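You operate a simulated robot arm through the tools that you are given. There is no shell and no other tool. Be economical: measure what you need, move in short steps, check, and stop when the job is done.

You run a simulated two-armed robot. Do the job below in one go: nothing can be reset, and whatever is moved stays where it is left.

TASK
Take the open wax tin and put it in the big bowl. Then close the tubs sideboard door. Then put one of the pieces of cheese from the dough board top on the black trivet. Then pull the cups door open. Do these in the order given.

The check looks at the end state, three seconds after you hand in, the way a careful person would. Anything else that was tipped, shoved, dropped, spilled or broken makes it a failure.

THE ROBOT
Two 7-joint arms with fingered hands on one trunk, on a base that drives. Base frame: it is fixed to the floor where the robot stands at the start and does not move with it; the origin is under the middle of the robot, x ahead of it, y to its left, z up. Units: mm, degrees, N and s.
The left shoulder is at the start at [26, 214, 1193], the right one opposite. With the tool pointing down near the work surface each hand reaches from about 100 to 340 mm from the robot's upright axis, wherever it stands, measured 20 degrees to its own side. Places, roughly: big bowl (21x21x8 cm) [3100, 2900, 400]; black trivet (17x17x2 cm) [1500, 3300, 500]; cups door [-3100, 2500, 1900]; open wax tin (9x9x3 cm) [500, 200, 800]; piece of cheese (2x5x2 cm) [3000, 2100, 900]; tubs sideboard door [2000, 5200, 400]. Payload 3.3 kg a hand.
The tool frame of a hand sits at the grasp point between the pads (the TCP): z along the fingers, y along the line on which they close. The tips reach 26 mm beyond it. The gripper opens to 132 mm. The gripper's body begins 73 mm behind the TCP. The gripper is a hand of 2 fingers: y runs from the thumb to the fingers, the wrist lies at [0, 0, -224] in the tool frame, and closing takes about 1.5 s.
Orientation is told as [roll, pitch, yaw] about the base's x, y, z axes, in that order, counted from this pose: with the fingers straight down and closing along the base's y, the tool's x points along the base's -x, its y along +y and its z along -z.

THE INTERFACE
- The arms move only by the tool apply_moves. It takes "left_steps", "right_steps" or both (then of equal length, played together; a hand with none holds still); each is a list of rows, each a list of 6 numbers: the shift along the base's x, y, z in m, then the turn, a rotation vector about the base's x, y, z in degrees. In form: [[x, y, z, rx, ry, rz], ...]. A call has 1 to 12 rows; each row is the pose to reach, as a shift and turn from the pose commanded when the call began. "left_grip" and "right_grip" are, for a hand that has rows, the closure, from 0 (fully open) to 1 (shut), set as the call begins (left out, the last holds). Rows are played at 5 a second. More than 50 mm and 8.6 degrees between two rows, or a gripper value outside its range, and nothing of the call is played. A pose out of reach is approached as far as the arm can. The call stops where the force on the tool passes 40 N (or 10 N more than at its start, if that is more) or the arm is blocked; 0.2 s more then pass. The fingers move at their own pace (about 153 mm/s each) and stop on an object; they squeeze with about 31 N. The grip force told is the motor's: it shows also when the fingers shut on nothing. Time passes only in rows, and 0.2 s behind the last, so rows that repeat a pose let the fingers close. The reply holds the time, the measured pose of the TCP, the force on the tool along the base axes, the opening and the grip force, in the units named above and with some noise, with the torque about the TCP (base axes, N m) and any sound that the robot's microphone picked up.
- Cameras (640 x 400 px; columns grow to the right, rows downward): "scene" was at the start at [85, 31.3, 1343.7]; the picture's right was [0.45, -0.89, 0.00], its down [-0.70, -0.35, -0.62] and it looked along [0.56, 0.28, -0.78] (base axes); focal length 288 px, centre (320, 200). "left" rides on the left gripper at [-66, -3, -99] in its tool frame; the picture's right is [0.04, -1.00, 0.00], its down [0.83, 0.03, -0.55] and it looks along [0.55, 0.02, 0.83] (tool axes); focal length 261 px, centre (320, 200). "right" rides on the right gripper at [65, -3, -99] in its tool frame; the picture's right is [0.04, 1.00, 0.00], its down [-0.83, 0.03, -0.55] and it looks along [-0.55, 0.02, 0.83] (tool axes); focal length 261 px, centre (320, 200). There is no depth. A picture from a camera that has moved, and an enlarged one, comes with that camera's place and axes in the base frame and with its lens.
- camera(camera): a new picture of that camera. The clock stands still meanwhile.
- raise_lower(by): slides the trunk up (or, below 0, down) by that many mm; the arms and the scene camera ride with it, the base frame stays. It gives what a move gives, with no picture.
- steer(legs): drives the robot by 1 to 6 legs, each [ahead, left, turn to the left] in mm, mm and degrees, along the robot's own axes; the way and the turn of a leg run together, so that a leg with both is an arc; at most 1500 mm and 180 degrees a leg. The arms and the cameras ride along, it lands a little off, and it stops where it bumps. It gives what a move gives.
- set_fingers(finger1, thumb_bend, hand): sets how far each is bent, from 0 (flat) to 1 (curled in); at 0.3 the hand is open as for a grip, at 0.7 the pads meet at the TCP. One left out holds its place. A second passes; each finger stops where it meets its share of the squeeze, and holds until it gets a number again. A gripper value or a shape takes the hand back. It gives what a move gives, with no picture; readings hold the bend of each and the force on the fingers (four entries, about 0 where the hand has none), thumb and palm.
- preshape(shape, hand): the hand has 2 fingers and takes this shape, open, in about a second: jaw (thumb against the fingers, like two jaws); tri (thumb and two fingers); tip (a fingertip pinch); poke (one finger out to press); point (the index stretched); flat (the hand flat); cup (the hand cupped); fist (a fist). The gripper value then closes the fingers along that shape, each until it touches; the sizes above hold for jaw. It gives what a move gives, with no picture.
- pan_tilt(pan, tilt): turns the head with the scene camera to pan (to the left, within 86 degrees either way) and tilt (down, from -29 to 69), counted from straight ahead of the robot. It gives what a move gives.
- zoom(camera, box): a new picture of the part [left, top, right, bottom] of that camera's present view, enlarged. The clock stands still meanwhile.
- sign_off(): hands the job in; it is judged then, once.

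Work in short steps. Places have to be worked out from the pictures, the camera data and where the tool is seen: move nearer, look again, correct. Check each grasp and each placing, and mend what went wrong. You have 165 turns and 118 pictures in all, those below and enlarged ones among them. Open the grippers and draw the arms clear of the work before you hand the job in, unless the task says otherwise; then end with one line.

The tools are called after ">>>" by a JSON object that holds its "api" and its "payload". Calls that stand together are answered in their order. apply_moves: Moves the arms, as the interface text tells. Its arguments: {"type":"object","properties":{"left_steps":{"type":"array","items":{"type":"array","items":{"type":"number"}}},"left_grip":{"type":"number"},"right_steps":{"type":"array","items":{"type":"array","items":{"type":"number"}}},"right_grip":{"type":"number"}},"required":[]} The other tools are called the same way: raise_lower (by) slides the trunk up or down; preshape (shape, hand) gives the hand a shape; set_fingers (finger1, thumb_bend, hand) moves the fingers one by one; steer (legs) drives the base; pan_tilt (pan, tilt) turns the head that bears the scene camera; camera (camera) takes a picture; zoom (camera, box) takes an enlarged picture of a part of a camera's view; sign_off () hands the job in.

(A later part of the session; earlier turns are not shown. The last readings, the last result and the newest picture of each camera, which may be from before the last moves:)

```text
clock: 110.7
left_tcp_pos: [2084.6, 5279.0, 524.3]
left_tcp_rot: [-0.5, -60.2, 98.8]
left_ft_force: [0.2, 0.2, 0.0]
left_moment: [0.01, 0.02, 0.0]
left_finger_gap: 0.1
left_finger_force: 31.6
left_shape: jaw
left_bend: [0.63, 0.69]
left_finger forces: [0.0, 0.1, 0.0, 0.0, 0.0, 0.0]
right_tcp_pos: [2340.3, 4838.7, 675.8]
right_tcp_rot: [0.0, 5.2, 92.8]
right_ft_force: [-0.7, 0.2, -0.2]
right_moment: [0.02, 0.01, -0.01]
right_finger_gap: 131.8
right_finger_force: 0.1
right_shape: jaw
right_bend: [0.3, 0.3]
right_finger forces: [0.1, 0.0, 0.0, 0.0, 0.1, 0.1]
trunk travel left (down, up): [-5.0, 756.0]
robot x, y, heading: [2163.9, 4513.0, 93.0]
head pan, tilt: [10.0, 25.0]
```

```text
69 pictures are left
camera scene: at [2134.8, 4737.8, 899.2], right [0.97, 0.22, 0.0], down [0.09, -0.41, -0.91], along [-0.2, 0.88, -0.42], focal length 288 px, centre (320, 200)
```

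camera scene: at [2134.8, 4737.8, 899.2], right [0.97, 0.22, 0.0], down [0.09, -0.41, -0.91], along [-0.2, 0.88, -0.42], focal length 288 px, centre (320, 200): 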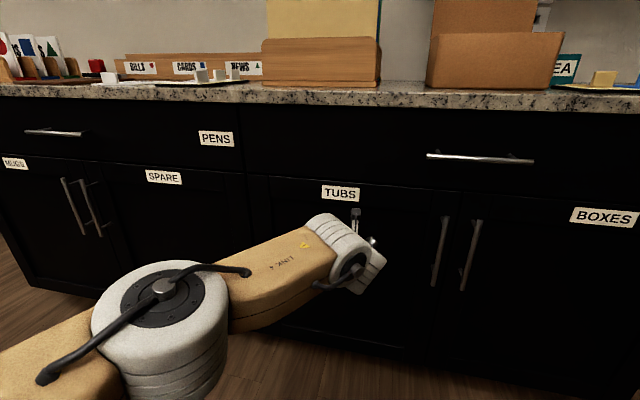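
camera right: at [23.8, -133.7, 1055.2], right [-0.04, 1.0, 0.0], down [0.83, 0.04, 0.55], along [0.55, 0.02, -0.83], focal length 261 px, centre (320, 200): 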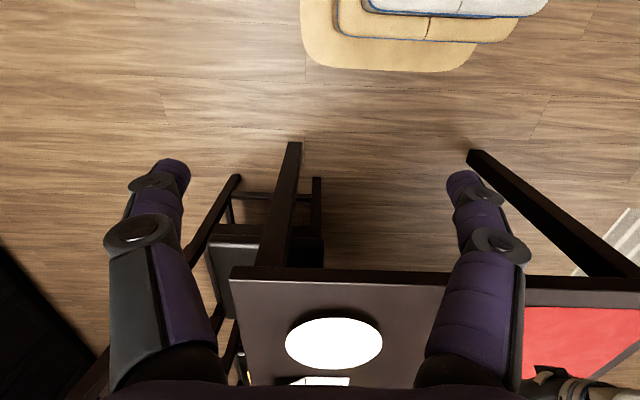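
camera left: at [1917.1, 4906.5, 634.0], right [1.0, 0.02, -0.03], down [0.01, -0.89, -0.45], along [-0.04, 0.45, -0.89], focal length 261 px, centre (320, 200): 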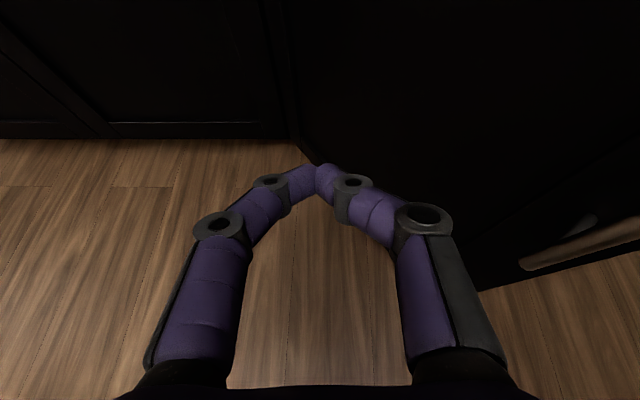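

Nearly closed. I pull the hand in, drive closer, then press gently with the arm so force is limited.

>>> {"api": "apply_moves", "payload": {"left_steps": [[0, -0.04, 0, 0, 0, 0], [0, -0.08, 0, 0, 0, 0], [0, -0.12, 0, 0, 0, 0]]}}

>>> {"api": "steer", "payload": {"legs": [[95, -50, 0]]}}

>>> {"api": "apply_moves", "payload": {"left_steps": [[0, 0.02, 0, 0, 0, 0], [0, 0.04, 0, 0, 0, 0], [0, 0.055, 0, 0, 0, 0], [0, 0.07, 0, 0, 0, 0], [0, 0.085, 0, 0, 0, 0], [0, 0.1, 0, 0, 0, 0], [0, 0.115, 0, 0, 0, 0]]}}

>>> {"api": "camera", "payload": {"camera": "scene"}}

```text
clock: 111.5
left_tcp_pos: [2080.8, 5159.0, 526.4]
left_tcp_rot: [-0.4, -60.4, 98.6]
left_ft_force: [-0.7, 0.9, -0.6]
left_moment: [0.01, -0.03, -0.01]
left_finger_gap: 0.0
left_finger_force: 31.4
left_shape: jaw
left_bend: [0.63, 0.69]
left_finger forces: [0.1, 0.0, 0.1, 0.1, 0.1, 0.0]
right_tcp_pos: [2341.2, 4839.5, 675.1]
right_tcp_rot: [0.0, 5.3, 93.0]
right_ft_force: [0.1, 0.6, -1.6]
right_moment: [-0.01, -0.02, 0.02]
right_finger_gap: 132.1
right_finger_force: 0.1
right_shape: jaw
right_bend: [0.3, 0.3]
right_finger forces: [0.0, 0.0, 0.1, 0.1, 0.0, 0.0]
trunk travel left (down, up): [-5.0, 756.0]
robot x, y, heading: [2163.7, 4512.2, 92.9]
head pan, tilt: [10.0, 25.0]
```

```text
clock: 112.7
left_tcp_pos: [2126.7, 5257.4, 526.0]
left_tcp_rot: [-0.4, -60.3, 98.8]
left_ft_force: [-0.2, 0.1, -0.3]
left_moment: [-0.01, -0.01, -0.06]
left_finger_gap: 0.0
left_finger_force: 30.9
left_shape: jaw
left_bend: [0.63, 0.69]
left_finger forces: [0.1, 0.0, 0.1, 0.0, 0.0, 0.0]
right_tcp_pos: [2387.4, 4936.3, 675.6]
right_tcp_rot: [-0.1, 5.2, 92.9]
right_ft_force: [0.4, 0.3, 0.5]
right_moment: [-0.01, 0.03, 0.01]
right_finger_gap: 131.9
right_finger_force: 0.0
right_shape: jaw
right_bend: [0.3, 0.3]
right_finger forces: [0.1, 0.1, 0.0, 0.1, 0.1, 0.0]
trunk travel left (down, up): [-5.0, 756.0]
robot x, y, heading: [2210.7, 4608.3, 93.1]
head pan, tilt: [10.0, 25.0]
```

```text
clock: 113.7
left_tcp_pos: [2128.0, 5321.2, 523.3]
left_tcp_rot: [0.7, -59.8, 97.5]
left_ft_force: [-2.7, -19.8, 5.3]
left_moment: [-0.06, 0.11, 0.24]
left_finger_gap: 0.0
left_finger_force: 30.9
left_shape: jaw
left_bend: [0.68, 0.68]
left_finger forces: [0.0, 0.1, 0.0, 0.0, 0.0, 0.1]
right_tcp_pos: [2387.0, 4936.1, 675.6]
right_tcp_rot: [0.0, 5.3, 93.0]
right_ft_force: [-1.4, -0.3, -0.1]
right_moment: [0.0, 0.01, 0.0]
right_finger_gap: 131.8
right_finger_force: 0.1
right_shape: jaw
right_bend: [0.3, 0.3]
right_finger forces: [0.0, 0.0, 0.0, 0.1, 0.0, 0.1]
trunk travel left (down, up): [-5.0, 756.0]
robot x, y, heading: [2211.0, 4605.8, 92.9]
head pan, tilt: [10.0, 25.0]
stopped in row 4 (left hand): the force on the tool passed its limit at 52 N (the readings are from after the stop); the commanded pose is now the measured one
```

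```text
68 pictures are left
camera scene: at [2180.5, 4834.1, 899.6], right [0.97, 0.22, 0.0], down [0.09, -0.41, -0.91], along [-0.2, 0.88, -0.42], focal length 288 px, centre (320, 200)
```

scene: 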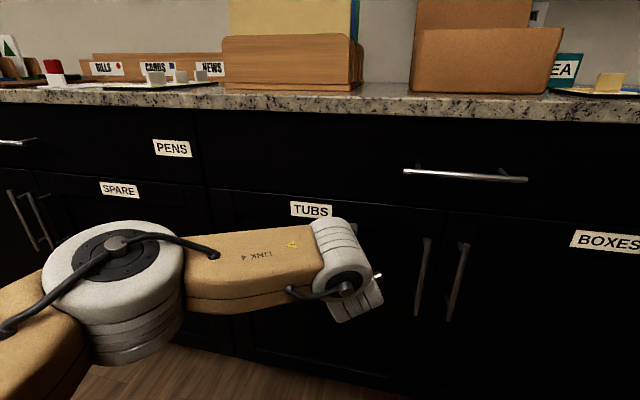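

The door stopped firmly at 52 N: shut. Retract, back off and verify.

>>> {"api": "apply_moves", "payload": {"left_steps": [[0, -0.04, 0, 0, 0, 0], [0, -0.08, 0, 0, 0, 0], [0, -0.12, 0, 0, 0, 0], [0, -0.16, 0, 0, 0, 0]]}}

>>> {"api": "steer", "payload": {"legs": [[-500, 0, -3]]}}

>>> {"api": "camera", "payload": {"camera": "scene"}}

```text
clock: 114.7
left_tcp_pos: [2107.7, 5171.6, 526.3]
left_tcp_rot: [-1.0, -59.8, 101.5]
left_ft_force: [-0.6, 0.1, -0.1]
left_moment: [0.01, 0.0, -0.01]
left_finger_gap: 0.2
left_finger_force: 30.7
left_shape: jaw
left_bend: [0.65, 0.68]
left_finger forces: [0.1, 0.0, 0.1, 0.0, 0.0, 0.0]
right_tcp_pos: [2386.2, 4937.3, 674.7]
right_tcp_rot: [0.0, 5.3, 93.0]
right_ft_force: [-0.3, 1.0, -0.4]
right_moment: [0.0, -0.02, 0.01]
right_finger_gap: 131.8
right_finger_force: 0.1
right_shape: jaw
right_bend: [0.3, 0.3]
right_finger forces: [0.1, 0.0, 0.0, 0.1, 0.0, 0.0]
trunk travel left (down, up): [-5.0, 756.0]
robot x, y, heading: [2208.9, 4606.9, 92.8]
head pan, tilt: [10.0, 25.0]
```

```text
clock: 117.7
left_tcp_pos: [2152.6, 4674.9, 530.4]
left_tcp_rot: [-1.7, -60.2, 98.9]
left_ft_force: [-0.3, 0.0, -0.7]
left_moment: [0.0, -0.01, -0.02]
left_finger_gap: 0.0
left_finger_force: 30.8
left_shape: jaw
left_bend: [0.65, 0.68]
left_finger forces: [0.1, 0.1, 0.0, 0.0, 0.0, 0.1]
right_tcp_pos: [2415.2, 4425.4, 675.0]
right_tcp_rot: [0.0, 5.4, 90.1]
right_ft_force: [0.3, -0.2, 0.3]
right_moment: [-0.02, -0.01, 0.0]
right_finger_gap: 131.7
right_finger_force: 0.1
right_shape: jaw
right_bend: [0.3, 0.3]
right_finger forces: [0.1, 0.1, 0.0, 0.0, 0.1, 0.1]
trunk travel left (down, up): [-5.0, 756.0]
robot x, y, heading: [2222.4, 4101.8, 89.9]
head pan, tilt: [10.0, 25.0]
```

```text
67 pictures are left
camera scene: at [2205.5, 4334.9, 899.1], right [0.98, 0.18, 0.0], down [0.07, -0.42, -0.91], along [-0.16, 0.89, -0.42], focal length 288 px, centre (320, 200)
```

scene: 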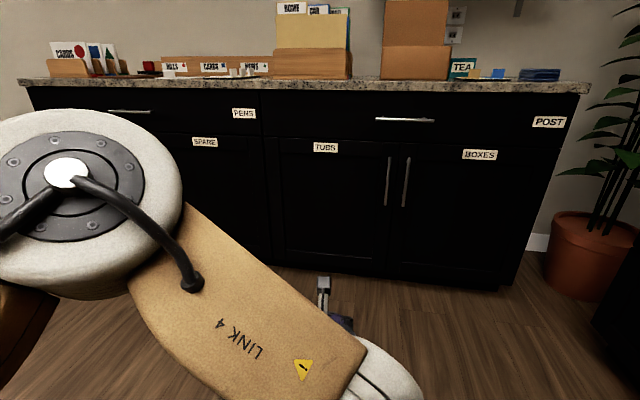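

The TUBS door is flush. Raise the trunk to normal height, and look at the island on the left for the trivet.

>>> {"api": "raise_lower", "payload": {"by": 320}}

>>> {"api": "steer", "payload": {"legs": [[-1100, 0, 0]]}}

>>> {"api": "pan_tilt", "payload": {"pan": 70, "tilt": 30}}

>>> {"api": "camera", "payload": {"camera": "scene"}}

```text
clock: 120.8
left_tcp_pos: [2152.5, 4674.0, 849.7]
left_tcp_rot: [-1.5, -60.1, 98.8]
left_ft_force: [-0.6, -0.2, 1.2]
left_moment: [0.0, -0.02, 0.0]
left_finger_gap: 0.0
left_finger_force: 30.6
left_shape: jaw
left_bend: [0.65, 0.68]
left_finger forces: [0.0, 0.0, 0.0, 0.0, 0.0, 0.0]
right_tcp_pos: [2416.7, 4426.1, 994.8]
right_tcp_rot: [0.0, 5.3, 90.1]
right_ft_force: [-0.3, -0.1, -0.1]
right_moment: [0.02, 0.0, 0.03]
right_finger_gap: 132.2
right_finger_force: 0.1
right_shape: jaw
right_bend: [0.3, 0.3]
right_finger forces: [0.0, 0.1, 0.0, 0.0, 0.0, 0.0]
trunk travel left (down, up): [-325.0, 436.0]
robot x, y, heading: [2223.3, 4107.6, 90.3]
head pan, tilt: [10.0, 25.0]
```

```text
clock: 126.4
left_tcp_pos: [2156.5, 3590.4, 849.9]
left_tcp_rot: [-1.6, -60.0, 98.9]
left_ft_force: [-0.1, 0.3, 0.6]
left_moment: [0.0, -0.01, 0.0]
left_finger_gap: 0.2
left_finger_force: 30.8
left_shape: jaw
left_bend: [0.65, 0.68]
left_finger forces: [0.1, 0.1, 0.0, 0.0, 0.1, 0.0]
right_tcp_pos: [2419.6, 3341.3, 995.2]
right_tcp_rot: [0.1, 5.3, 90.3]
right_ft_force: [0.6, 0.6, 0.2]
right_moment: [-0.03, 0.03, 0.0]
right_finger_gap: 131.7
right_finger_force: 0.1
right_shape: jaw
right_bend: [0.3, 0.3]
right_finger forces: [0.0, 0.1, 0.0, 0.0, 0.0, 0.0]
trunk travel left (down, up): [-325.0, 436.0]
robot x, y, heading: [2221.7, 3027.6, 90.2]
head pan, tilt: [10.0, 25.0]
```

```text
clock: 127.7
left_tcp_pos: [2155.6, 3589.7, 849.4]
left_tcp_rot: [-1.6, -60.1, 98.8]
left_ft_force: [0.1, 0.1, -0.5]
left_moment: [0.03, 0.03, 0.01]
left_finger_gap: 0.0
left_finger_force: 31.1
left_shape: jaw
left_bend: [0.65, 0.68]
left_finger forces: [0.1, 0.0, 0.0, 0.0, 0.0, 0.0]
right_tcp_pos: [2419.4, 3341.5, 995.0]
right_tcp_rot: [0.1, 5.4, 90.2]
right_ft_force: [0.2, -0.2, -0.6]
right_moment: [0.03, 0.01, 0.03]
right_finger_gap: 131.7
right_finger_force: 0.1
right_shape: jaw
right_bend: [0.3, 0.3]
right_finger forces: [0.0, 0.0, 0.0, 0.1, 0.0, 0.0]
trunk travel left (down, up): [-325.0, 436.0]
robot x, y, heading: [2225.4, 3018.7, 90.1]
head pan, tilt: [70.0, 30.0]
```

```text
66 pictures are left
camera scene: at [2140.5, 3087.5, 1223.9], right [0.34, 0.94, 0.0], down [0.47, -0.17, -0.87], along [-0.81, 0.29, -0.5], focal length 288 px, centre (320, 200)
```

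scene: 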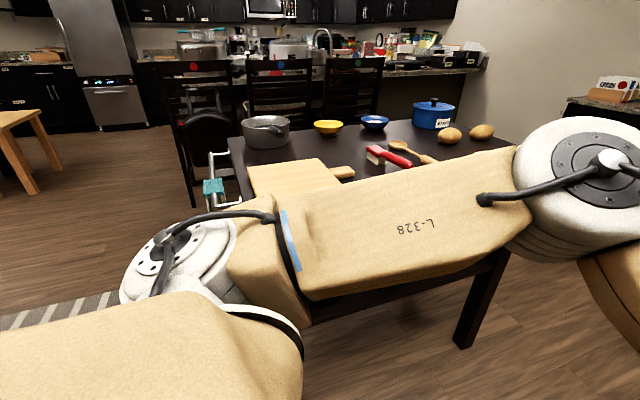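

The island's lower shelf is hidden by my arm; I'll view it later. Turn to face the counter and move to the dough board.

>>> {"api": "steer", "payload": {"legs": [[0, 0, -90], [-100, -1000, 0]]}}

>>> {"api": "pan_tilt", "payload": {"pan": 10, "tilt": 35}}

>>> {"api": "camera", "payload": {"camera": "scene"}}

```text
clock: 131.6
left_tcp_pos: [2784.4, 3136.0, 854.4]
left_tcp_rot: [-0.5, -60.3, 12.3]
left_ft_force: [-26.3, 2.7, 16.2]
left_moment: [0.23, 0.04, 0.36]
left_finger_gap: 0.0
left_finger_force: 30.3
left_shape: jaw
left_bend: [0.69, 0.68]
left_finger forces: [0.1, 0.0, 0.0, 0.1, 0.0, 0.0]
right_tcp_pos: [2556.8, 2852.7, 994.7]
right_tcp_rot: [-0.1, 5.0, 4.5]
right_ft_force: [0.1, 0.2, -0.8]
right_moment: [-0.01, 0.01, -0.05]
right_finger_gap: 132.1
right_finger_force: 0.1
right_shape: jaw
right_bend: [0.3, 0.3]
right_finger forces: [0.1, 0.1, 0.1, 0.0, 0.0, 0.0]
trunk travel left (down, up): [-325.0, 436.0]
robot x, y, heading: [2226.4, 3019.1, 4.2]
head pan, tilt: [70.0, 30.0]
stopped in leg 1: the force on the tool passed its limit at 47 N (the readings are from after the stop); the commanded pose is now the measured one
```

```text
clock: 132.9
left_tcp_pos: [2785.1, 3135.5, 853.5]
left_tcp_rot: [-0.5, -60.3, 12.4]
left_ft_force: [-32.5, 3.4, 20.8]
left_moment: [0.27, 0.03, 0.44]
left_finger_gap: 0.0
left_finger_force: 30.5
left_shape: jaw
left_bend: [0.69, 0.68]
left_finger forces: [67.2, 0.0, 0.0, 0.0, 0.0, 0.1]
right_tcp_pos: [2555.3, 2851.1, 996.6]
right_tcp_rot: [0.0, 5.0, 4.6]
right_ft_force: [-0.5, -0.6, 0.2]
right_moment: [0.0, 0.0, -0.02]
right_finger_gap: 132.0
right_finger_force: 0.0
right_shape: jaw
right_bend: [0.3, 0.3]
right_finger forces: [0.1, 0.0, 0.0, 0.1, 0.0, 0.1]
trunk travel left (down, up): [-325.0, 436.0]
robot x, y, heading: [2225.1, 3024.7, 4.6]
head pan, tilt: [10.0, 35.0]
```

```text
65 pictures are left
camera scene: at [2343.7, 3043.0, 1216.7], right [0.25, -0.97, 0.0], down [-0.55, -0.14, -0.82], along [0.8, 0.2, -0.57], focal length 288 px, centre (320, 200)
```

scene: 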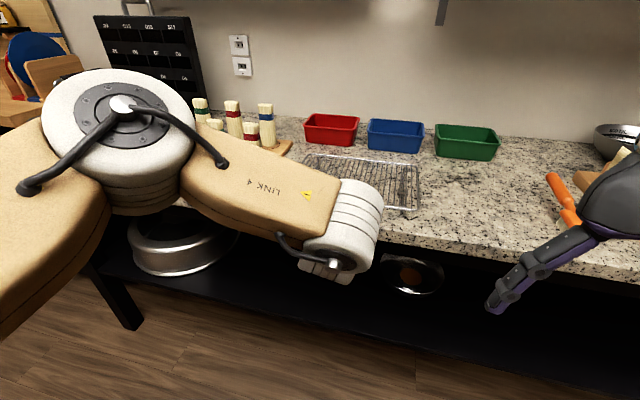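

The closed fingertip touched the counter's front edge (x≈2808). Nothing moved; I back straight off.

>>> {"api": "steer", "payload": {"legs": [[-150, 0, 0]]}}

>>> {"api": "apply_moves", "payload": {"left_steps": [[-0.01, 0, 0.03, 0, 0, 0], [-0.02, 0, 0.06, 0, 0, 0], [-0.03, 0, 0.1, 0, 0, 0], [-0.03, 0, 0.14, 0, 0, 0]], "left_grip": 0}}

>>> {"api": "steer", "payload": {"legs": [[0, -1050, -4.5]]}}

>>> {"api": "camera", "payload": {"camera": "scene"}}

```text
clock: 134.3
left_tcp_pos: [2638.6, 3121.4, 851.3]
left_tcp_rot: [-0.7, -60.2, 12.2]
left_ft_force: [-0.5, -0.9, -0.1]
left_moment: [0.0, -0.03, 0.01]
left_finger_gap: 0.0
left_finger_force: 31.3
left_shape: jaw
left_bend: [0.65, 0.68]
left_finger forces: [0.0, 0.0, 0.0, 0.0, 0.0, 0.1]
right_tcp_pos: [2409.1, 2840.5, 995.7]
right_tcp_rot: [0.0, 5.2, 4.3]
right_ft_force: [-0.3, 0.0, 0.0]
right_moment: [-0.01, 0.01, -0.03]
right_finger_gap: 132.1
right_finger_force: 0.1
right_shape: jaw
right_bend: [0.3, 0.3]
right_finger forces: [0.0, 0.0, 0.0, 0.0, 0.0, 0.1]
trunk travel left (down, up): [-325.0, 436.0]
robot x, y, heading: [2076.3, 3008.2, 4.3]
head pan, tilt: [10.0, 35.0]
```

```text
clock: 135.3
left_tcp_pos: [2607.8, 3122.7, 989.6]
left_tcp_rot: [-0.6, -60.1, 12.0]
left_ft_force: [-0.7, -0.3, 0.4]
left_moment: [0.02, 0.02, 0.0]
left_finger_gap: 131.6
left_finger_force: 0.0
left_shape: jaw
left_bend: [0.3, 0.3]
left_finger forces: [0.1, 0.1, 0.0, 0.0, 0.0, 0.0]
right_tcp_pos: [2409.1, 2840.3, 995.5]
right_tcp_rot: [0.0, 5.2, 4.2]
right_ft_force: [-0.5, 0.5, -0.2]
right_moment: [0.01, 0.02, -0.01]
right_finger_gap: 131.9
right_finger_force: 0.0
right_shape: jaw
right_bend: [0.3, 0.3]
right_finger forces: [0.1, 0.0, 0.1, 0.0, 0.0, 0.0]
trunk travel left (down, up): [-325.0, 436.0]
robot x, y, heading: [2079.8, 3009.5, 4.3]
head pan, tilt: [10.0, 35.0]
```

```text
clock: 140.6
left_tcp_pos: [2664.3, 2066.1, 989.2]
left_tcp_rot: [-0.6, -60.1, 9.5]
left_ft_force: [1.0, 0.0, -1.0]
left_moment: [-0.02, -0.03, -0.01]
left_finger_gap: 132.1
left_finger_force: 0.1
left_shape: jaw
left_bend: [0.3, 0.3]
left_finger forces: [0.0, 0.1, 0.0, 0.1, 0.0, 0.0]
right_tcp_pos: [2453.2, 1794.5, 995.0]
right_tcp_rot: [0.0, 5.2, 1.6]
right_ft_force: [0.8, 0.5, 0.8]
right_moment: [0.01, 0.03, 0.0]
right_finger_gap: 131.8
right_finger_force: 0.0
right_shape: jaw
right_bend: [0.3, 0.3]
right_finger forces: [0.1, 0.0, 0.1, 0.1, 0.0, 0.0]
trunk travel left (down, up): [-325.0, 436.0]
robot x, y, heading: [2127.7, 1980.3, 1.6]
head pan, tilt: [10.0, 35.0]
```

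```text
64 pictures are left
camera scene: at [2252.3, 1995.1, 1216.1], right [0.2, -0.98, 0.0], down [-0.56, -0.11, -0.82], along [0.8, 0.16, -0.57], focal length 288 px, centre (320, 200)
```

scene: 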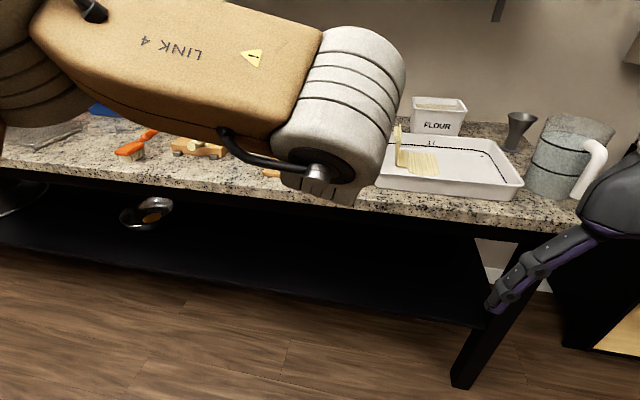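

My arm hides the board; use the left-hand camera.

>>> {"api": "camera", "payload": {"camera": "left"}}

```text
63 pictures are left
camera left: at [2614.0, 2055.7, 1096.6], right [0.14, -0.99, -0.03], down [-0.89, -0.11, -0.45], along [0.44, 0.09, -0.89], focal length 261 px, centre (320, 200)
```

left: 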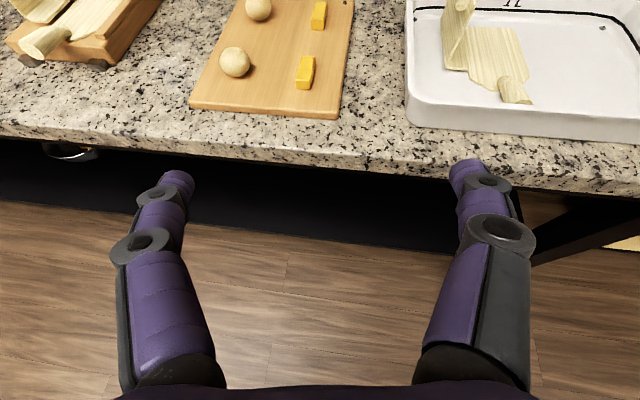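

The near cheese piece is at about (2930, 2127), lying along x on the board. I set a narrower opening, drive in, and align the hand yaw.

>>> {"api": "steer", "payload": {"legs": [[200, 55, -1.5]]}}

>>> {"api": "apply_moves", "payload": {"left_grip": 0.5, "left_steps": [[0.01, 0, -0.02, 0, 0, -5], [0.02, 0, -0.04, 0, 0, -9], [0.02, 0, -0.04, 0, 0, -9], [0.02, 0, -0.04, 0, 0, -9]]}}

>>> {"api": "camera", "payload": {"camera": "left"}}

```text
clock: 142.2
left_tcp_pos: [2867.4, 2109.9, 988.0]
left_tcp_rot: [-0.7, -60.1, 8.0]
left_ft_force: [0.0, 0.4, -0.6]
left_moment: [-0.01, 0.02, -0.01]
left_finger_gap: 131.7
left_finger_force: 0.0
left_shape: jaw
left_bend: [0.3, 0.3]
left_finger forces: [0.0, 0.0, 0.0, 0.0, 0.1, 0.0]
right_tcp_pos: [2649.0, 1843.4, 996.0]
right_tcp_rot: [-0.1, 5.2, 0.1]
right_ft_force: [-0.9, -0.6, -0.7]
right_moment: [0.01, 0.0, 0.0]
right_finger_gap: 131.9
right_finger_force: 0.0
right_shape: jaw
right_bend: [0.3, 0.3]
right_finger forces: [0.0, 0.1, 0.0, 0.1, 0.0, 0.1]
trunk travel left (down, up): [-325.0, 436.0]
robot x, y, heading: [2326.3, 2038.7, 0.2]
head pan, tilt: [10.0, 35.0]
```

```text
clock: 143.2
left_tcp_pos: [2886.2, 2111.0, 948.2]
left_tcp_rot: [-0.5, -60.2, -1.1]
left_ft_force: [1.0, 0.1, -0.1]
left_moment: [0.0, 0.03, -0.01]
left_finger_gap: 66.5
left_finger_force: 0.0
left_shape: jaw
left_bend: [0.73, 0.7]
left_finger forces: [0.1, 0.1, 0.0, 0.0, 0.0, 0.0]
right_tcp_pos: [2646.4, 1843.7, 995.1]
right_tcp_rot: [0.0, 5.2, 0.1]
right_ft_force: [-0.4, -0.4, -0.2]
right_moment: [-0.02, 0.02, 0.02]
right_finger_gap: 131.9
right_finger_force: 0.0
right_shape: jaw
right_bend: [0.3, 0.3]
right_finger forces: [0.0, 0.0, 0.0, 0.1, 0.1, 0.0]
trunk travel left (down, up): [-325.0, 436.0]
robot x, y, heading: [2327.7, 2040.1, 0.0]
head pan, tilt: [10.0, 35.0]
```

```text
62 pictures are left
camera left: at [2834.0, 2109.6, 1055.7], right [-0.05, -1.0, -0.03], down [-0.89, 0.06, -0.45], along [0.45, 0.01, -0.89], focal length 261 px, centre (320, 200)
```

left: 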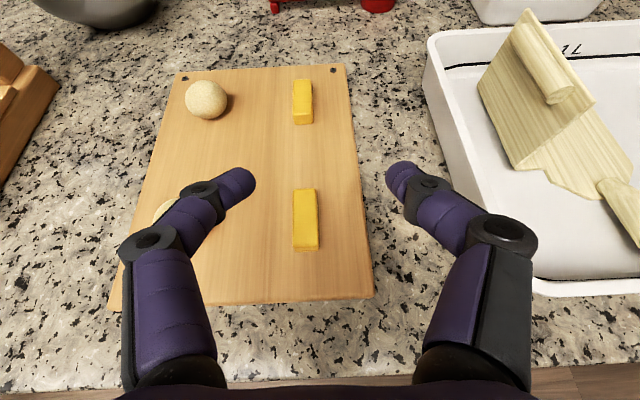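

Cheese centre ≈(2918, 2125), top z≈863. Shift over it and descend to TCP z≈872.

>>> {"api": "apply_moves", "payload": {"left_steps": [[0.011, 0.007, -0.01, 0, 0, 0], [0.022, 0.0135, -0.03, 0, 0, 0], [0.022, 0.0135, -0.055, 0, 0, 0], [0.022, 0.0135, -0.075, 0, 0, 0]]}}

>>> {"api": "camera", "payload": {"camera": "left"}}

```text
clock: 144.2
left_tcp_pos: [2909.5, 2123.2, 874.8]
left_tcp_rot: [-0.7, -60.2, -0.9]
left_ft_force: [0.2, 0.1, 0.0]
left_moment: [0.0, 0.01, -0.04]
left_finger_gap: 66.4
left_finger_force: 0.1
left_shape: jaw
left_bend: [0.73, 0.7]
left_finger forces: [0.0, 0.0, 0.0, 0.0, 0.0, 0.1]
right_tcp_pos: [2647.9, 1843.7, 995.2]
right_tcp_rot: [0.0, 5.3, 0.1]
right_ft_force: [0.3, -0.1, -0.1]
right_moment: [-0.01, 0.0, 0.03]
right_finger_gap: 131.9
right_finger_force: 0.0
right_shape: jaw
right_bend: [0.3, 0.3]
right_finger forces: [0.0, 0.0, 0.1, 0.1, 0.0, 0.0]
trunk travel left (down, up): [-325.0, 436.0]
robot x, y, heading: [2329.2, 2042.3, 0.2]
head pan, tilt: [10.0, 35.0]
```

```text
61 pictures are left
camera left: at [2857.8, 2122.2, 982.0], right [-0.05, -1.0, -0.03], down [-0.89, 0.06, -0.45], along [0.45, 0.01, -0.89], focal length 261 px, centre (320, 200)
```

left: 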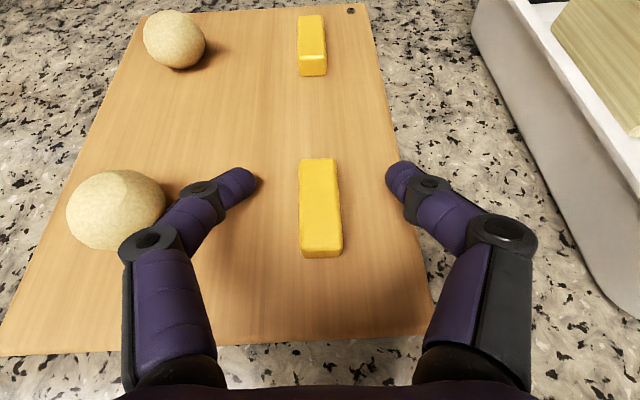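

Centred laterally; fingertips are ~13 mm too far forward. Pull back, lower 6 mm, and close.

>>> {"api": "apply_moves", "payload": {"left_steps": [[-0.013, 0, 0, 0, 0, 0], [-0.013, 0, -0.006, 0, 0, 0]]}}

>>> {"api": "apply_moves", "payload": {"left_grip": 1, "left_steps": [[0, 0, 0, 0, 0, 0], [0, 0, 0, 0, 0, 0], [0, 0, 0, 0, 0, 0], [0, 0, 0, 0, 0, 0], [0, 0, 0, 0, 0, 0], [0, 0, 0, 0, 0, 0]]}}

>>> {"api": "camera", "payload": {"camera": "left"}}

```text
clock: 144.8
left_tcp_pos: [2896.1, 2121.7, 870.8]
left_tcp_rot: [-0.5, -60.5, -1.2]
left_ft_force: [0.7, 0.0, 10.1]
left_moment: [0.4, -0.27, -0.05]
left_finger_gap: 66.4
left_finger_force: 0.1
left_shape: jaw
left_bend: [0.73, 0.7]
left_finger forces: [10.7, 0.0, 0.0, 0.0, 0.0, 0.0]
right_tcp_pos: [2646.9, 1844.3, 995.8]
right_tcp_rot: [0.0, 5.2, 0.1]
right_ft_force: [-0.7, 0.5, -0.5]
right_moment: [0.02, 0.02, 0.01]
right_finger_gap: 131.9
right_finger_force: 0.0
right_shape: jaw
right_bend: [0.3, 0.3]
right_finger forces: [0.0, 0.1, 0.0, 0.0, 0.1, 0.0]
trunk travel left (down, up): [-325.0, 436.0]
robot x, y, heading: [2326.8, 2037.6, -0.1]
head pan, tilt: [10.0, 35.0]
```

```text
clock: 146.2
left_tcp_pos: [2895.1, 2123.6, 871.1]
left_tcp_rot: [-0.5, -60.5, -1.0]
left_ft_force: [4.6, 8.9, 23.9]
left_moment: [1.06, -0.58, 0.03]
left_finger_gap: 22.2
left_finger_force: 31.0
left_shape: jaw
left_bend: [0.74, 0.67]
left_finger forces: [44.7, 0.1, 0.0, 0.0, 21.0, 0.1]
right_tcp_pos: [2647.1, 1844.0, 995.2]
right_tcp_rot: [-0.1, 5.2, 0.2]
right_ft_force: [-0.2, -0.8, 0.9]
right_moment: [0.0, -0.02, 0.0]
right_finger_gap: 131.8
right_finger_force: 0.2
right_shape: jaw
right_bend: [0.3, 0.3]
right_finger forces: [0.0, 0.0, 0.1, 0.0, 0.0, 0.0]
trunk travel left (down, up): [-325.0, 436.0]
robot x, y, heading: [2328.6, 2036.8, -0.1]
head pan, tilt: [10.0, 35.0]
```

```text
60 pictures are left
camera left: at [2842.6, 2122.5, 977.7], right [-0.05, -1.0, -0.03], down [-0.89, 0.06, -0.45], along [0.45, 0.01, -0.89], focal length 261 px, centre (320, 200)
```

left: 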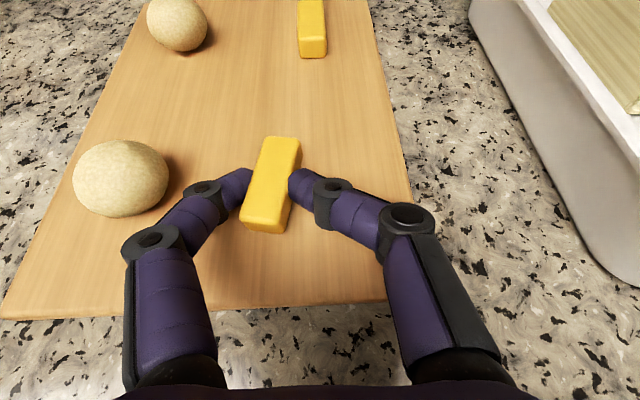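

The cheese is pinched (gap 22) though the left tip rubbed on the board and skewed it a little. Lift and check.

>>> {"api": "apply_moves", "payload": {"left_steps": [[0, 0, 0.005, 0, 0, 0], [0, 0, 0.015, 0, 0, 0], [0, 0, 0.04, 0, 0, 0], [0, 0, 0.08, 0, 0, 0], [0, 0, 0.12, 0, 0, 0]]}}

>>> {"api": "camera", "payload": {"camera": "left"}}

```text
clock: 147.4
left_tcp_pos: [2895.1, 2123.7, 990.3]
left_tcp_rot: [-0.5, -60.1, -1.1]
left_ft_force: [-1.2, 0.3, 0.4]
left_moment: [0.01, -0.03, 0.02]
left_finger_gap: 20.6
left_finger_force: 31.0
left_shape: jaw
left_bend: [0.74, 0.67]
left_finger forces: [28.3, 0.0, 0.1, 0.1, 28.2, 0.0]
right_tcp_pos: [2647.3, 1842.8, 994.5]
right_tcp_rot: [0.0, 5.2, 0.1]
right_ft_force: [-0.2, -0.1, 0.4]
right_moment: [-0.02, -0.02, -0.01]
right_finger_gap: 132.0
right_finger_force: 0.0
right_shape: jaw
right_bend: [0.3, 0.3]
right_finger forces: [0.1, 0.1, 0.0, 0.1, 0.0, 0.0]
trunk travel left (down, up): [-325.0, 436.0]
robot x, y, heading: [2329.8, 2034.9, 0.0]
head pan, tilt: [10.0, 35.0]
```

```text
59 pictures are left
camera left: at [2842.4, 2122.6, 1097.1], right [-0.05, -1.0, -0.03], down [-0.89, 0.06, -0.45], along [0.45, 0.01, -0.89], focal length 261 px, centre (320, 200)
```

left: 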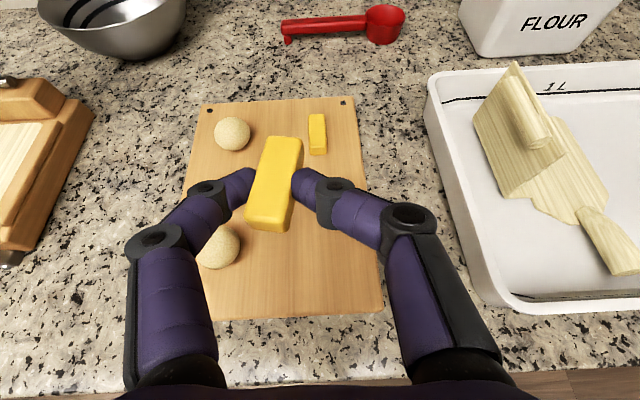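

The cheese is held (bottom ≈ TCP−28). Now back off, turn left, and go look at the island's near side for the black trivet.

>>> {"api": "steer", "payload": {"legs": [[-350, 0, 0], [0, 0, 90], [0, 450, 0]]}}

>>> {"api": "pan_tilt", "payload": {"pan": -10, "tilt": 25}}

>>> {"api": "camera", "payload": {"camera": "scene"}}

```text
clock: 155.8
left_tcp_pos: [1447.7, 2619.8, 990.9]
left_tcp_rot: [-0.5, -60.1, 87.5]
left_ft_force: [-0.5, 0.4, 0.3]
left_moment: [-0.02, -0.02, 0.01]
left_finger_gap: 20.6
left_finger_force: 30.5
left_shape: jaw
left_bend: [0.74, 0.67]
left_finger forces: [28.1, 0.0, 0.1, 0.0, 27.9, 0.1]
right_tcp_pos: [1720.2, 2362.7, 996.5]
right_tcp_rot: [0.0, 5.4, 88.8]
right_ft_force: [0.0, -0.2, -0.1]
right_moment: [0.05, -0.01, 0.03]
right_finger_gap: 131.8
right_finger_force: 0.0
right_shape: jaw
right_bend: [0.3, 0.3]
right_finger forces: [0.1, 0.0, 0.0, 0.0, 0.0, 0.0]
trunk travel left (down, up): [-325.0, 436.0]
robot x, y, heading: [1519.9, 2048.4, 88.9]
head pan, tilt: [10.0, 35.0]
```

```text
clock: 156.7
left_tcp_pos: [1434.3, 2612.6, 991.6]
left_tcp_rot: [-1.8, -60.5, 88.8]
left_ft_force: [0.1, 0.5, -0.1]
left_moment: [0.0, 0.0, -0.03]
left_finger_gap: 20.2
left_finger_force: 30.9
left_shape: jaw
left_bend: [0.74, 0.67]
left_finger forces: [28.2, 0.0, 0.1, 0.0, 28.2, 0.1]
right_tcp_pos: [1709.7, 2356.7, 998.2]
right_tcp_rot: [-0.7, 4.8, 88.8]
right_ft_force: [-0.8, 0.5, -0.3]
right_moment: [0.0, -0.02, -0.02]
right_finger_gap: 131.9
right_finger_force: 0.0
right_shape: jaw
right_bend: [0.3, 0.3]
right_finger forces: [0.0, 0.0, 0.1, 0.0, 0.0, 0.1]
trunk travel left (down, up): [-325.0, 436.0]
robot x, y, heading: [1518.7, 2046.3, 88.7]
head pan, tilt: [-10.0, 25.0]
```

```text
58 pictures are left
camera scene: at [1553.2, 2182.6, 1233.9], right [0.98, -0.2, -0.01], down [-0.1, -0.42, -0.9], along [0.17, 0.89, -0.43], focal length 288 px, centre (320, 200)
```

scene: 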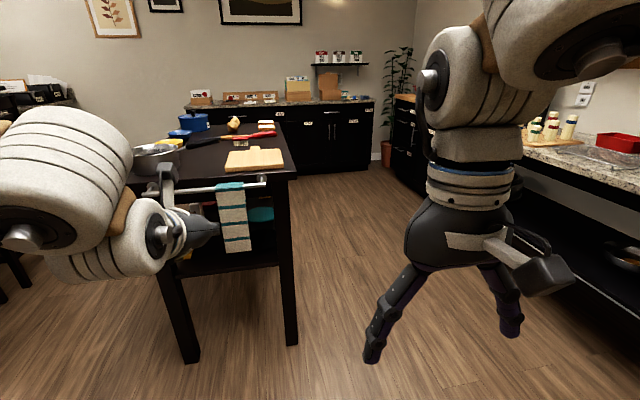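

The island spans roughly x 1100–1600, y 3150–4000, with a rail and towel on this side, so I'll work from its +x side. Drive round, face −x, and look at the lower shelf.

>>> {"api": "steer", "payload": {"legs": [[0, -790, 1], [1300, 0, 0], [0, 0, 90]]}}

>>> {"api": "raise_lower", "payload": {"by": -320}}

>>> {"api": "camera", "payload": {"camera": "scene"}}

>>> {"api": "camera", "payload": {"camera": "left"}}

```text
clock: 170.8
left_tcp_pos: [1740.2, 3254.9, 990.9]
left_tcp_rot: [-1.9, -60.6, 178.8]
left_ft_force: [-0.5, 0.3, -1.4]
left_moment: [0.02, -0.01, -0.01]
left_finger_gap: 20.0
left_finger_force: 31.3
left_shape: jaw
left_bend: [0.74, 0.67]
left_finger forces: [27.8, 0.1, 0.1, 0.1, 27.8, 0.0]
right_tcp_pos: [1996.3, 3526.1, 997.7]
right_tcp_rot: [-0.7, 5.0, 178.6]
right_ft_force: [-0.2, 0.8, -0.4]
right_moment: [-0.04, 0.0, -0.01]
right_finger_gap: 131.9
right_finger_force: 0.1
right_shape: jaw
right_bend: [0.3, 0.3]
right_finger forces: [0.0, 0.1, 0.0, 0.0, 0.1, 0.0]
trunk travel left (down, up): [-325.0, 436.0]
robot x, y, heading: [2305.0, 3336.4, 178.5]
head pan, tilt: [-10.0, 25.0]
```

```text
clock: 173.9
left_tcp_pos: [1742.6, 3253.3, 670.9]
left_tcp_rot: [-1.8, -60.6, 178.7]
left_ft_force: [-0.2, 0.3, -0.3]
left_moment: [-0.01, -0.01, 0.0]
left_finger_gap: 20.0
left_finger_force: 30.8
left_shape: jaw
left_bend: [0.74, 0.67]
left_finger forces: [27.7, 0.1, 0.0, 0.1, 27.7, 0.0]
right_tcp_pos: [1996.6, 3527.4, 678.5]
right_tcp_rot: [-0.8, 4.7, 178.6]
right_ft_force: [-0.2, -0.4, 0.8]
right_moment: [0.03, -0.02, 0.01]
right_finger_gap: 131.8
right_finger_force: 0.0
right_shape: jaw
right_bend: [0.3, 0.3]
right_finger forces: [0.0, 0.1, 0.1, 0.0, 0.1, 0.0]
trunk travel left (down, up): [-5.0, 756.0]
robot x, y, heading: [2306.4, 3337.8, 178.6]
head pan, tilt: [-10.0, 25.0]
```

```text
57 pictures are left
camera scene: at [2072.4, 3355.9, 899.3], right [0.2, 0.98, 0.0], down [0.41, -0.08, -0.91], along [-0.89, 0.18, -0.42], focal length 288 px, centre (320, 200)
```

scene: 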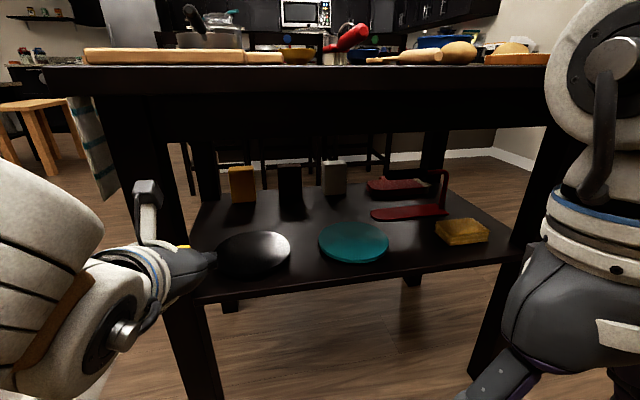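

```text
56 pictures are left
camera left: at [1796.4, 3251.5, 777.6], right [0.07, 1.0, -0.02], down [0.89, -0.07, -0.45], along [-0.45, 0.02, -0.89], focal length 261 px, centre (320, 200)
```

left: 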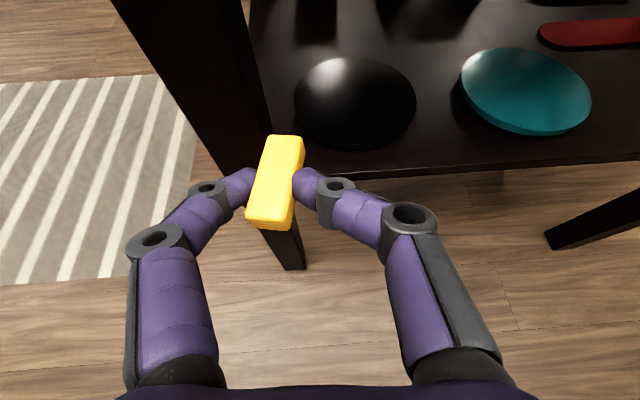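

The black trivet is at about (1507, 3317), top z≈515, on the lower shelf. Lower the hand to z≈578, strafe right 84 mm and go ahead 60 mm, then look.

>>> {"api": "apply_moves", "payload": {"left_steps": [[0, 0, -0.03, 0, 0, 0], [0, 0, -0.06, 0, 0, 0], [0, 0, -0.09, 0, 0, 0]]}}

>>> {"api": "steer", "payload": {"legs": [[0, -85, 1.4]]}}

>>> {"api": "apply_moves", "payload": {"left_steps": [[-0.04, 0, 0, 0, 0, 0], [-0.08, 0, 0, 0, 0, 0], [-0.12, 0, 0, 0, 0, 0]]}}

>>> {"api": "camera", "payload": {"camera": "scene"}}

>>> {"api": "camera", "payload": {"camera": "left"}}

```text
clock: 174.8
left_tcp_pos: [1739.5, 3252.8, 580.6]
left_tcp_rot: [-2.0, -60.6, 178.8]
left_ft_force: [0.4, -0.6, -0.6]
left_moment: [-0.03, 0.02, 0.04]
left_finger_gap: 19.9
left_finger_force: 30.5
left_shape: jaw
left_bend: [0.74, 0.67]
left_finger forces: [27.8, 0.1, 0.0, 0.0, 27.7, 0.0]
right_tcp_pos: [1996.4, 3527.0, 677.8]
right_tcp_rot: [-0.7, 4.9, 178.7]
right_ft_force: [-1.0, -0.9, -0.1]
right_moment: [0.0, 0.03, 0.04]
right_finger_gap: 132.0
right_finger_force: 0.0
right_shape: jaw
right_bend: [0.3, 0.3]
right_finger forces: [0.1, 0.0, 0.0, 0.1, 0.0, 0.0]
trunk travel left (down, up): [-5.0, 756.0]
robot x, y, heading: [2305.5, 3339.4, 178.9]
head pan, tilt: [-10.0, 25.0]
```

```text
clock: 175.8
left_tcp_pos: [1744.0, 3328.1, 580.5]
left_tcp_rot: [-2.1, -60.6, -179.8]
left_ft_force: [0.5, 0.2, -0.9]
left_moment: [0.02, -0.01, 0.04]
left_finger_gap: 20.1
left_finger_force: 30.7
left_shape: jaw
left_bend: [0.74, 0.67]
left_finger forces: [27.6, 0.0, 0.0, 0.0, 27.7, 0.0]
right_tcp_pos: [1993.0, 3607.8, 677.7]
right_tcp_rot: [-0.7, 4.9, -180.0]
right_ft_force: [0.7, 0.1, 0.3]
right_moment: [0.01, -0.01, -0.02]
right_finger_gap: 132.0
right_finger_force: 0.1
right_shape: jaw
right_bend: [0.3, 0.3]
right_finger forces: [0.1, 0.0, 0.0, 0.0, 0.1, 0.0]
trunk travel left (down, up): [-5.0, 756.0]
robot x, y, heading: [2306.0, 3425.2, -179.9]
head pan, tilt: [-10.0, 25.0]
```

```text
clock: 176.6
left_tcp_pos: [1623.4, 3327.6, 580.6]
left_tcp_rot: [-2.0, -60.7, -179.8]
left_ft_force: [-0.4, -0.3, -1.0]
left_moment: [-0.03, -0.01, 0.0]
left_finger_gap: 19.8
left_finger_force: 31.1
left_shape: jaw
left_bend: [0.74, 0.67]
left_finger forces: [27.9, 0.0, 0.0, 0.1, 27.7, 0.0]
right_tcp_pos: [1993.8, 3607.5, 678.3]
right_tcp_rot: [-0.7, 4.8, -180.1]
right_ft_force: [0.7, -0.5, 0.1]
right_moment: [0.03, 0.0, 0.0]
right_finger_gap: 132.1
right_finger_force: 0.1
right_shape: jaw
right_bend: [0.3, 0.3]
right_finger forces: [0.0, 0.1, 0.1, 0.0, 0.0, 0.1]
trunk travel left (down, up): [-5.0, 756.0]
robot x, y, heading: [2304.1, 3425.8, -179.9]
head pan, tilt: [-10.0, 25.0]
```

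```text
55 pictures are left
camera scene: at [2072.9, 3438.0, 899.1], right [0.17, 0.98, 0.0], down [0.42, -0.07, -0.91], along [-0.89, 0.16, -0.42], focal length 288 px, centre (320, 200)
```

scene: 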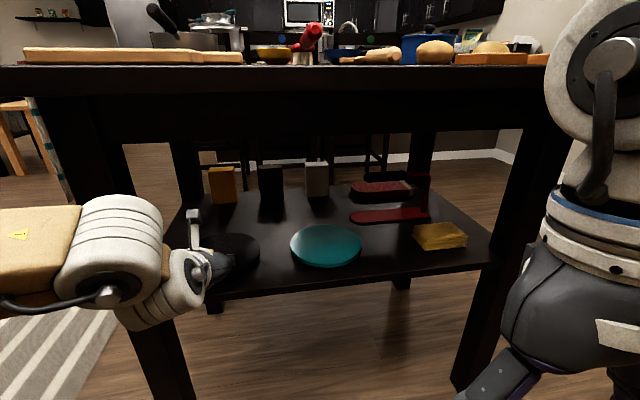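

```text
54 pictures are left
camera left: at [1678.0, 3326.2, 687.5], right [0.05, 1.0, -0.02], down [0.89, -0.05, -0.46], along [-0.46, 0.01, -0.89], focal length 261 px, centre (320, 200)
```

left: 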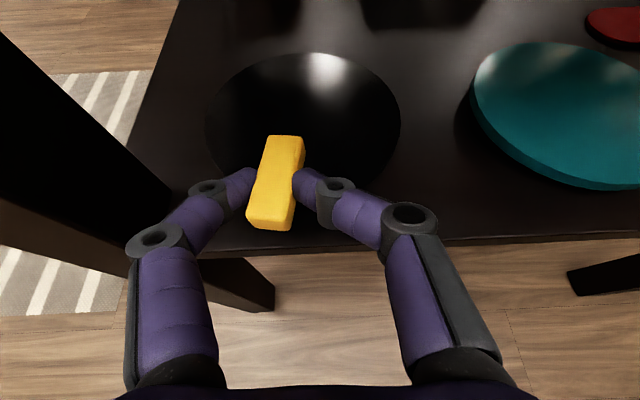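

Trivet centre (1514, 3317), top z≈518. Move 80 mm forward, 10 mm in y, then lower to TCP z≈553.

>>> {"api": "apply_moves", "payload": {"left_steps": [[-0.03, 0.005, 0, 0, 0, 0], [-0.06, 0.01, 0, 0, 0, 0], [-0.081, 0.01, -0.01, 0, 0, 0], [-0.081, 0.01, -0.025, 0, 0, 0]]}}

>>> {"api": "camera", "payload": {"camera": "left"}}

```text
clock: 177.6
left_tcp_pos: [1541.8, 3338.0, 556.2]
left_tcp_rot: [-2.0, -60.7, -180.0]
left_ft_force: [-0.2, 0.0, -0.8]
left_moment: [0.01, -0.02, 0.01]
left_finger_gap: 20.3
left_finger_force: 31.2
left_shape: jaw
left_bend: [0.74, 0.67]
left_finger forces: [27.7, 0.0, 0.0, 0.1, 27.7, 0.1]
right_tcp_pos: [1992.8, 3606.6, 677.3]
right_tcp_rot: [-0.7, 4.9, -179.9]
right_ft_force: [0.4, 0.6, 0.0]
right_moment: [-0.01, -0.04, -0.01]
right_finger_gap: 132.1
right_finger_force: 0.0
right_shape: jaw
right_bend: [0.3, 0.3]
right_finger forces: [0.0, 0.0, 0.1, 0.0, 0.1, 0.0]
trunk travel left (down, up): [-5.0, 756.0]
robot x, y, heading: [2299.8, 3427.7, -180.0]
head pan, tilt: [-10.0, 25.0]
```

```text
53 pictures are left
camera left: at [1597.2, 3337.3, 661.9], right [0.05, 1.0, -0.02], down [0.89, -0.05, -0.45], along [-0.46, 0.01, -0.89], focal length 261 px, centre (320, 200)
```

left: 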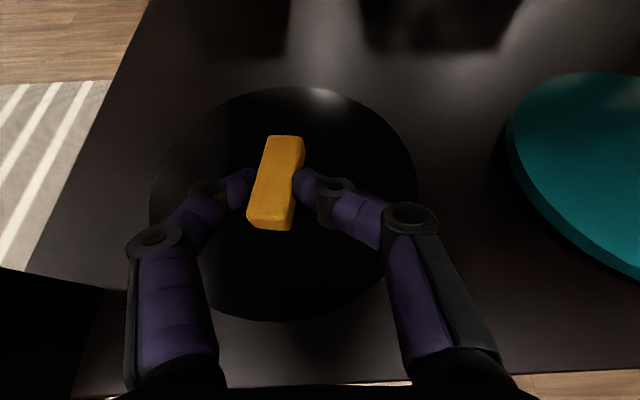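

Cheese hangs above the trivet's middle. Lower in small steps to about z 546 and read the force.

>>> {"api": "apply_moves", "payload": {"left_steps": [[0, 0, -0.003, 0, 0, 0], [0, 0, -0.006, 0, 0, 0], [0, 0, -0.009, 0, 0, 0]]}}

```text
clock: 178.4
left_tcp_pos: [1543.8, 3336.0, 545.5]
left_tcp_rot: [-1.9, -60.6, -179.8]
left_ft_force: [0.3, 0.4, 0.0]
left_moment: [-0.01, 0.01, -0.01]
left_finger_gap: 19.9
left_finger_force: 31.3
left_shape: jaw
left_bend: [0.74, 0.67]
left_finger forces: [27.6, 0.0, 0.0, 0.1, 27.7, 0.0]
right_tcp_pos: [1992.7, 3606.9, 677.5]
right_tcp_rot: [-0.8, 4.9, -180.0]
right_ft_force: [0.2, 0.8, 0.9]
right_moment: [0.0, 0.0, 0.0]
right_finger_gap: 132.1
right_finger_force: 0.1
right_shape: jaw
right_bend: [0.3, 0.3]
right_finger forces: [0.0, 0.0, 0.0, 0.1, 0.1, 0.0]
trunk travel left (down, up): [-5.0, 756.0]
robot x, y, heading: [2307.4, 3422.9, -179.9]
head pan, tilt: [-10.0, 25.0]
```

>>> {"api": "apply_moves", "payload": {"left_steps": [[0, 0, -0.002, 0, 0, 0], [0, 0, -0.004, 0, 0, 0], [0, 0, -0.006, 0, 0, 0]]}}

>>> {"api": "camera", "payload": {"camera": "left"}}

```text
clock: 179.2
left_tcp_pos: [1542.2, 3337.6, 540.2]
left_tcp_rot: [-1.8, -60.6, -179.9]
left_ft_force: [-0.3, 0.0, 0.5]
left_moment: [0.01, 0.02, 0.04]
left_finger_gap: 19.9
left_finger_force: 30.8
left_shape: jaw
left_bend: [0.74, 0.67]
left_finger forces: [27.8, 0.0, 0.0, 0.0, 27.6, 0.0]
right_tcp_pos: [1994.3, 3607.7, 677.6]
right_tcp_rot: [-0.7, 4.9, -179.9]
right_ft_force: [-0.1, -0.3, -0.9]
right_moment: [0.01, -0.01, 0.01]
right_finger_gap: 132.1
right_finger_force: 0.1
right_shape: jaw
right_bend: [0.3, 0.3]
right_finger forces: [0.1, 0.1, 0.1, 0.0, 0.1, 0.0]
trunk travel left (down, up): [-5.0, 756.0]
robot x, y, heading: [2305.8, 3424.2, -179.9]
head pan, tilt: [-10.0, 25.0]
```

```text
52 pictures are left
camera left: at [1596.8, 3336.7, 647.1], right [0.05, 1.0, -0.02], down [0.89, -0.05, -0.45], along [-0.45, 0.0, -0.89], focal length 261 px, centre (320, 200)
```

left: 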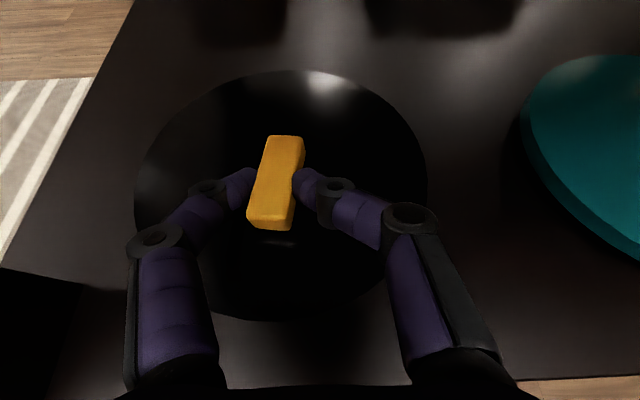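

A reflection under the cheese shows a small remaining gap. Continue lowering in 2 mm steps.

>>> {"api": "apply_moves", "payload": {"left_steps": [[0, 0, -0.002, 0, 0, 0], [0, 0, -0.004, 0, 0, 0], [0, 0, -0.006, 0, 0, 0], [0, 0, -0.008, 0, 0, 0]]}}

>>> {"api": "zoom", "payload": {"camera": "left", "box": [180, 100, 400, 280]}}

```text
clock: 180.2
left_tcp_pos: [1541.9, 3336.9, 535.4]
left_tcp_rot: [-1.9, -60.9, -179.8]
left_ft_force: [0.3, -0.4, 8.7]
left_moment: [-0.31, 0.17, 0.0]
left_finger_gap: 20.1
left_finger_force: 30.9
left_shape: jaw
left_bend: [0.74, 0.67]
left_finger forces: [35.1, 0.1, 0.0, 0.0, 27.8, 0.0]
right_tcp_pos: [1994.7, 3607.2, 678.5]
right_tcp_rot: [-0.8, 4.8, -180.0]
right_ft_force: [0.4, -0.5, 0.0]
right_moment: [-0.01, -0.01, -0.02]
right_finger_gap: 132.1
right_finger_force: 0.0
right_shape: jaw
right_bend: [0.3, 0.3]
right_finger forces: [0.0, 0.1, 0.0, 0.0, 0.0, 0.0]
trunk travel left (down, up): [-5.0, 756.0]
robot x, y, heading: [2305.2, 3426.1, -179.7]
head pan, tilt: [-10.0, 25.0]
```

```text
2.22 times, centred on (290, 190) of left
camera zoom: at [1597.3, 3336.3, 641.8], right [0.05, 1.0, -0.02], down [0.89, -0.05, -0.46], along [-0.46, 0.0, -0.89], focal length 579 px, centre (387, 222)
```

zoom: 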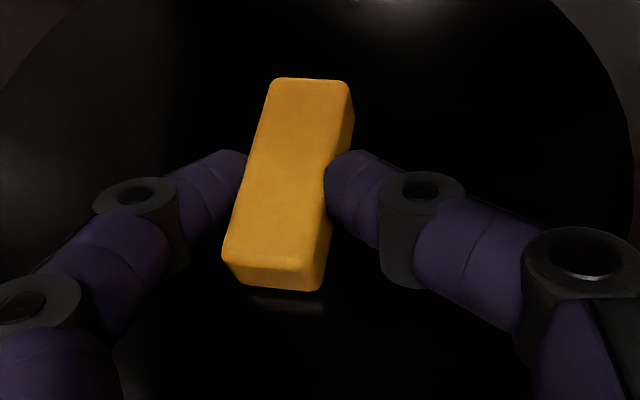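

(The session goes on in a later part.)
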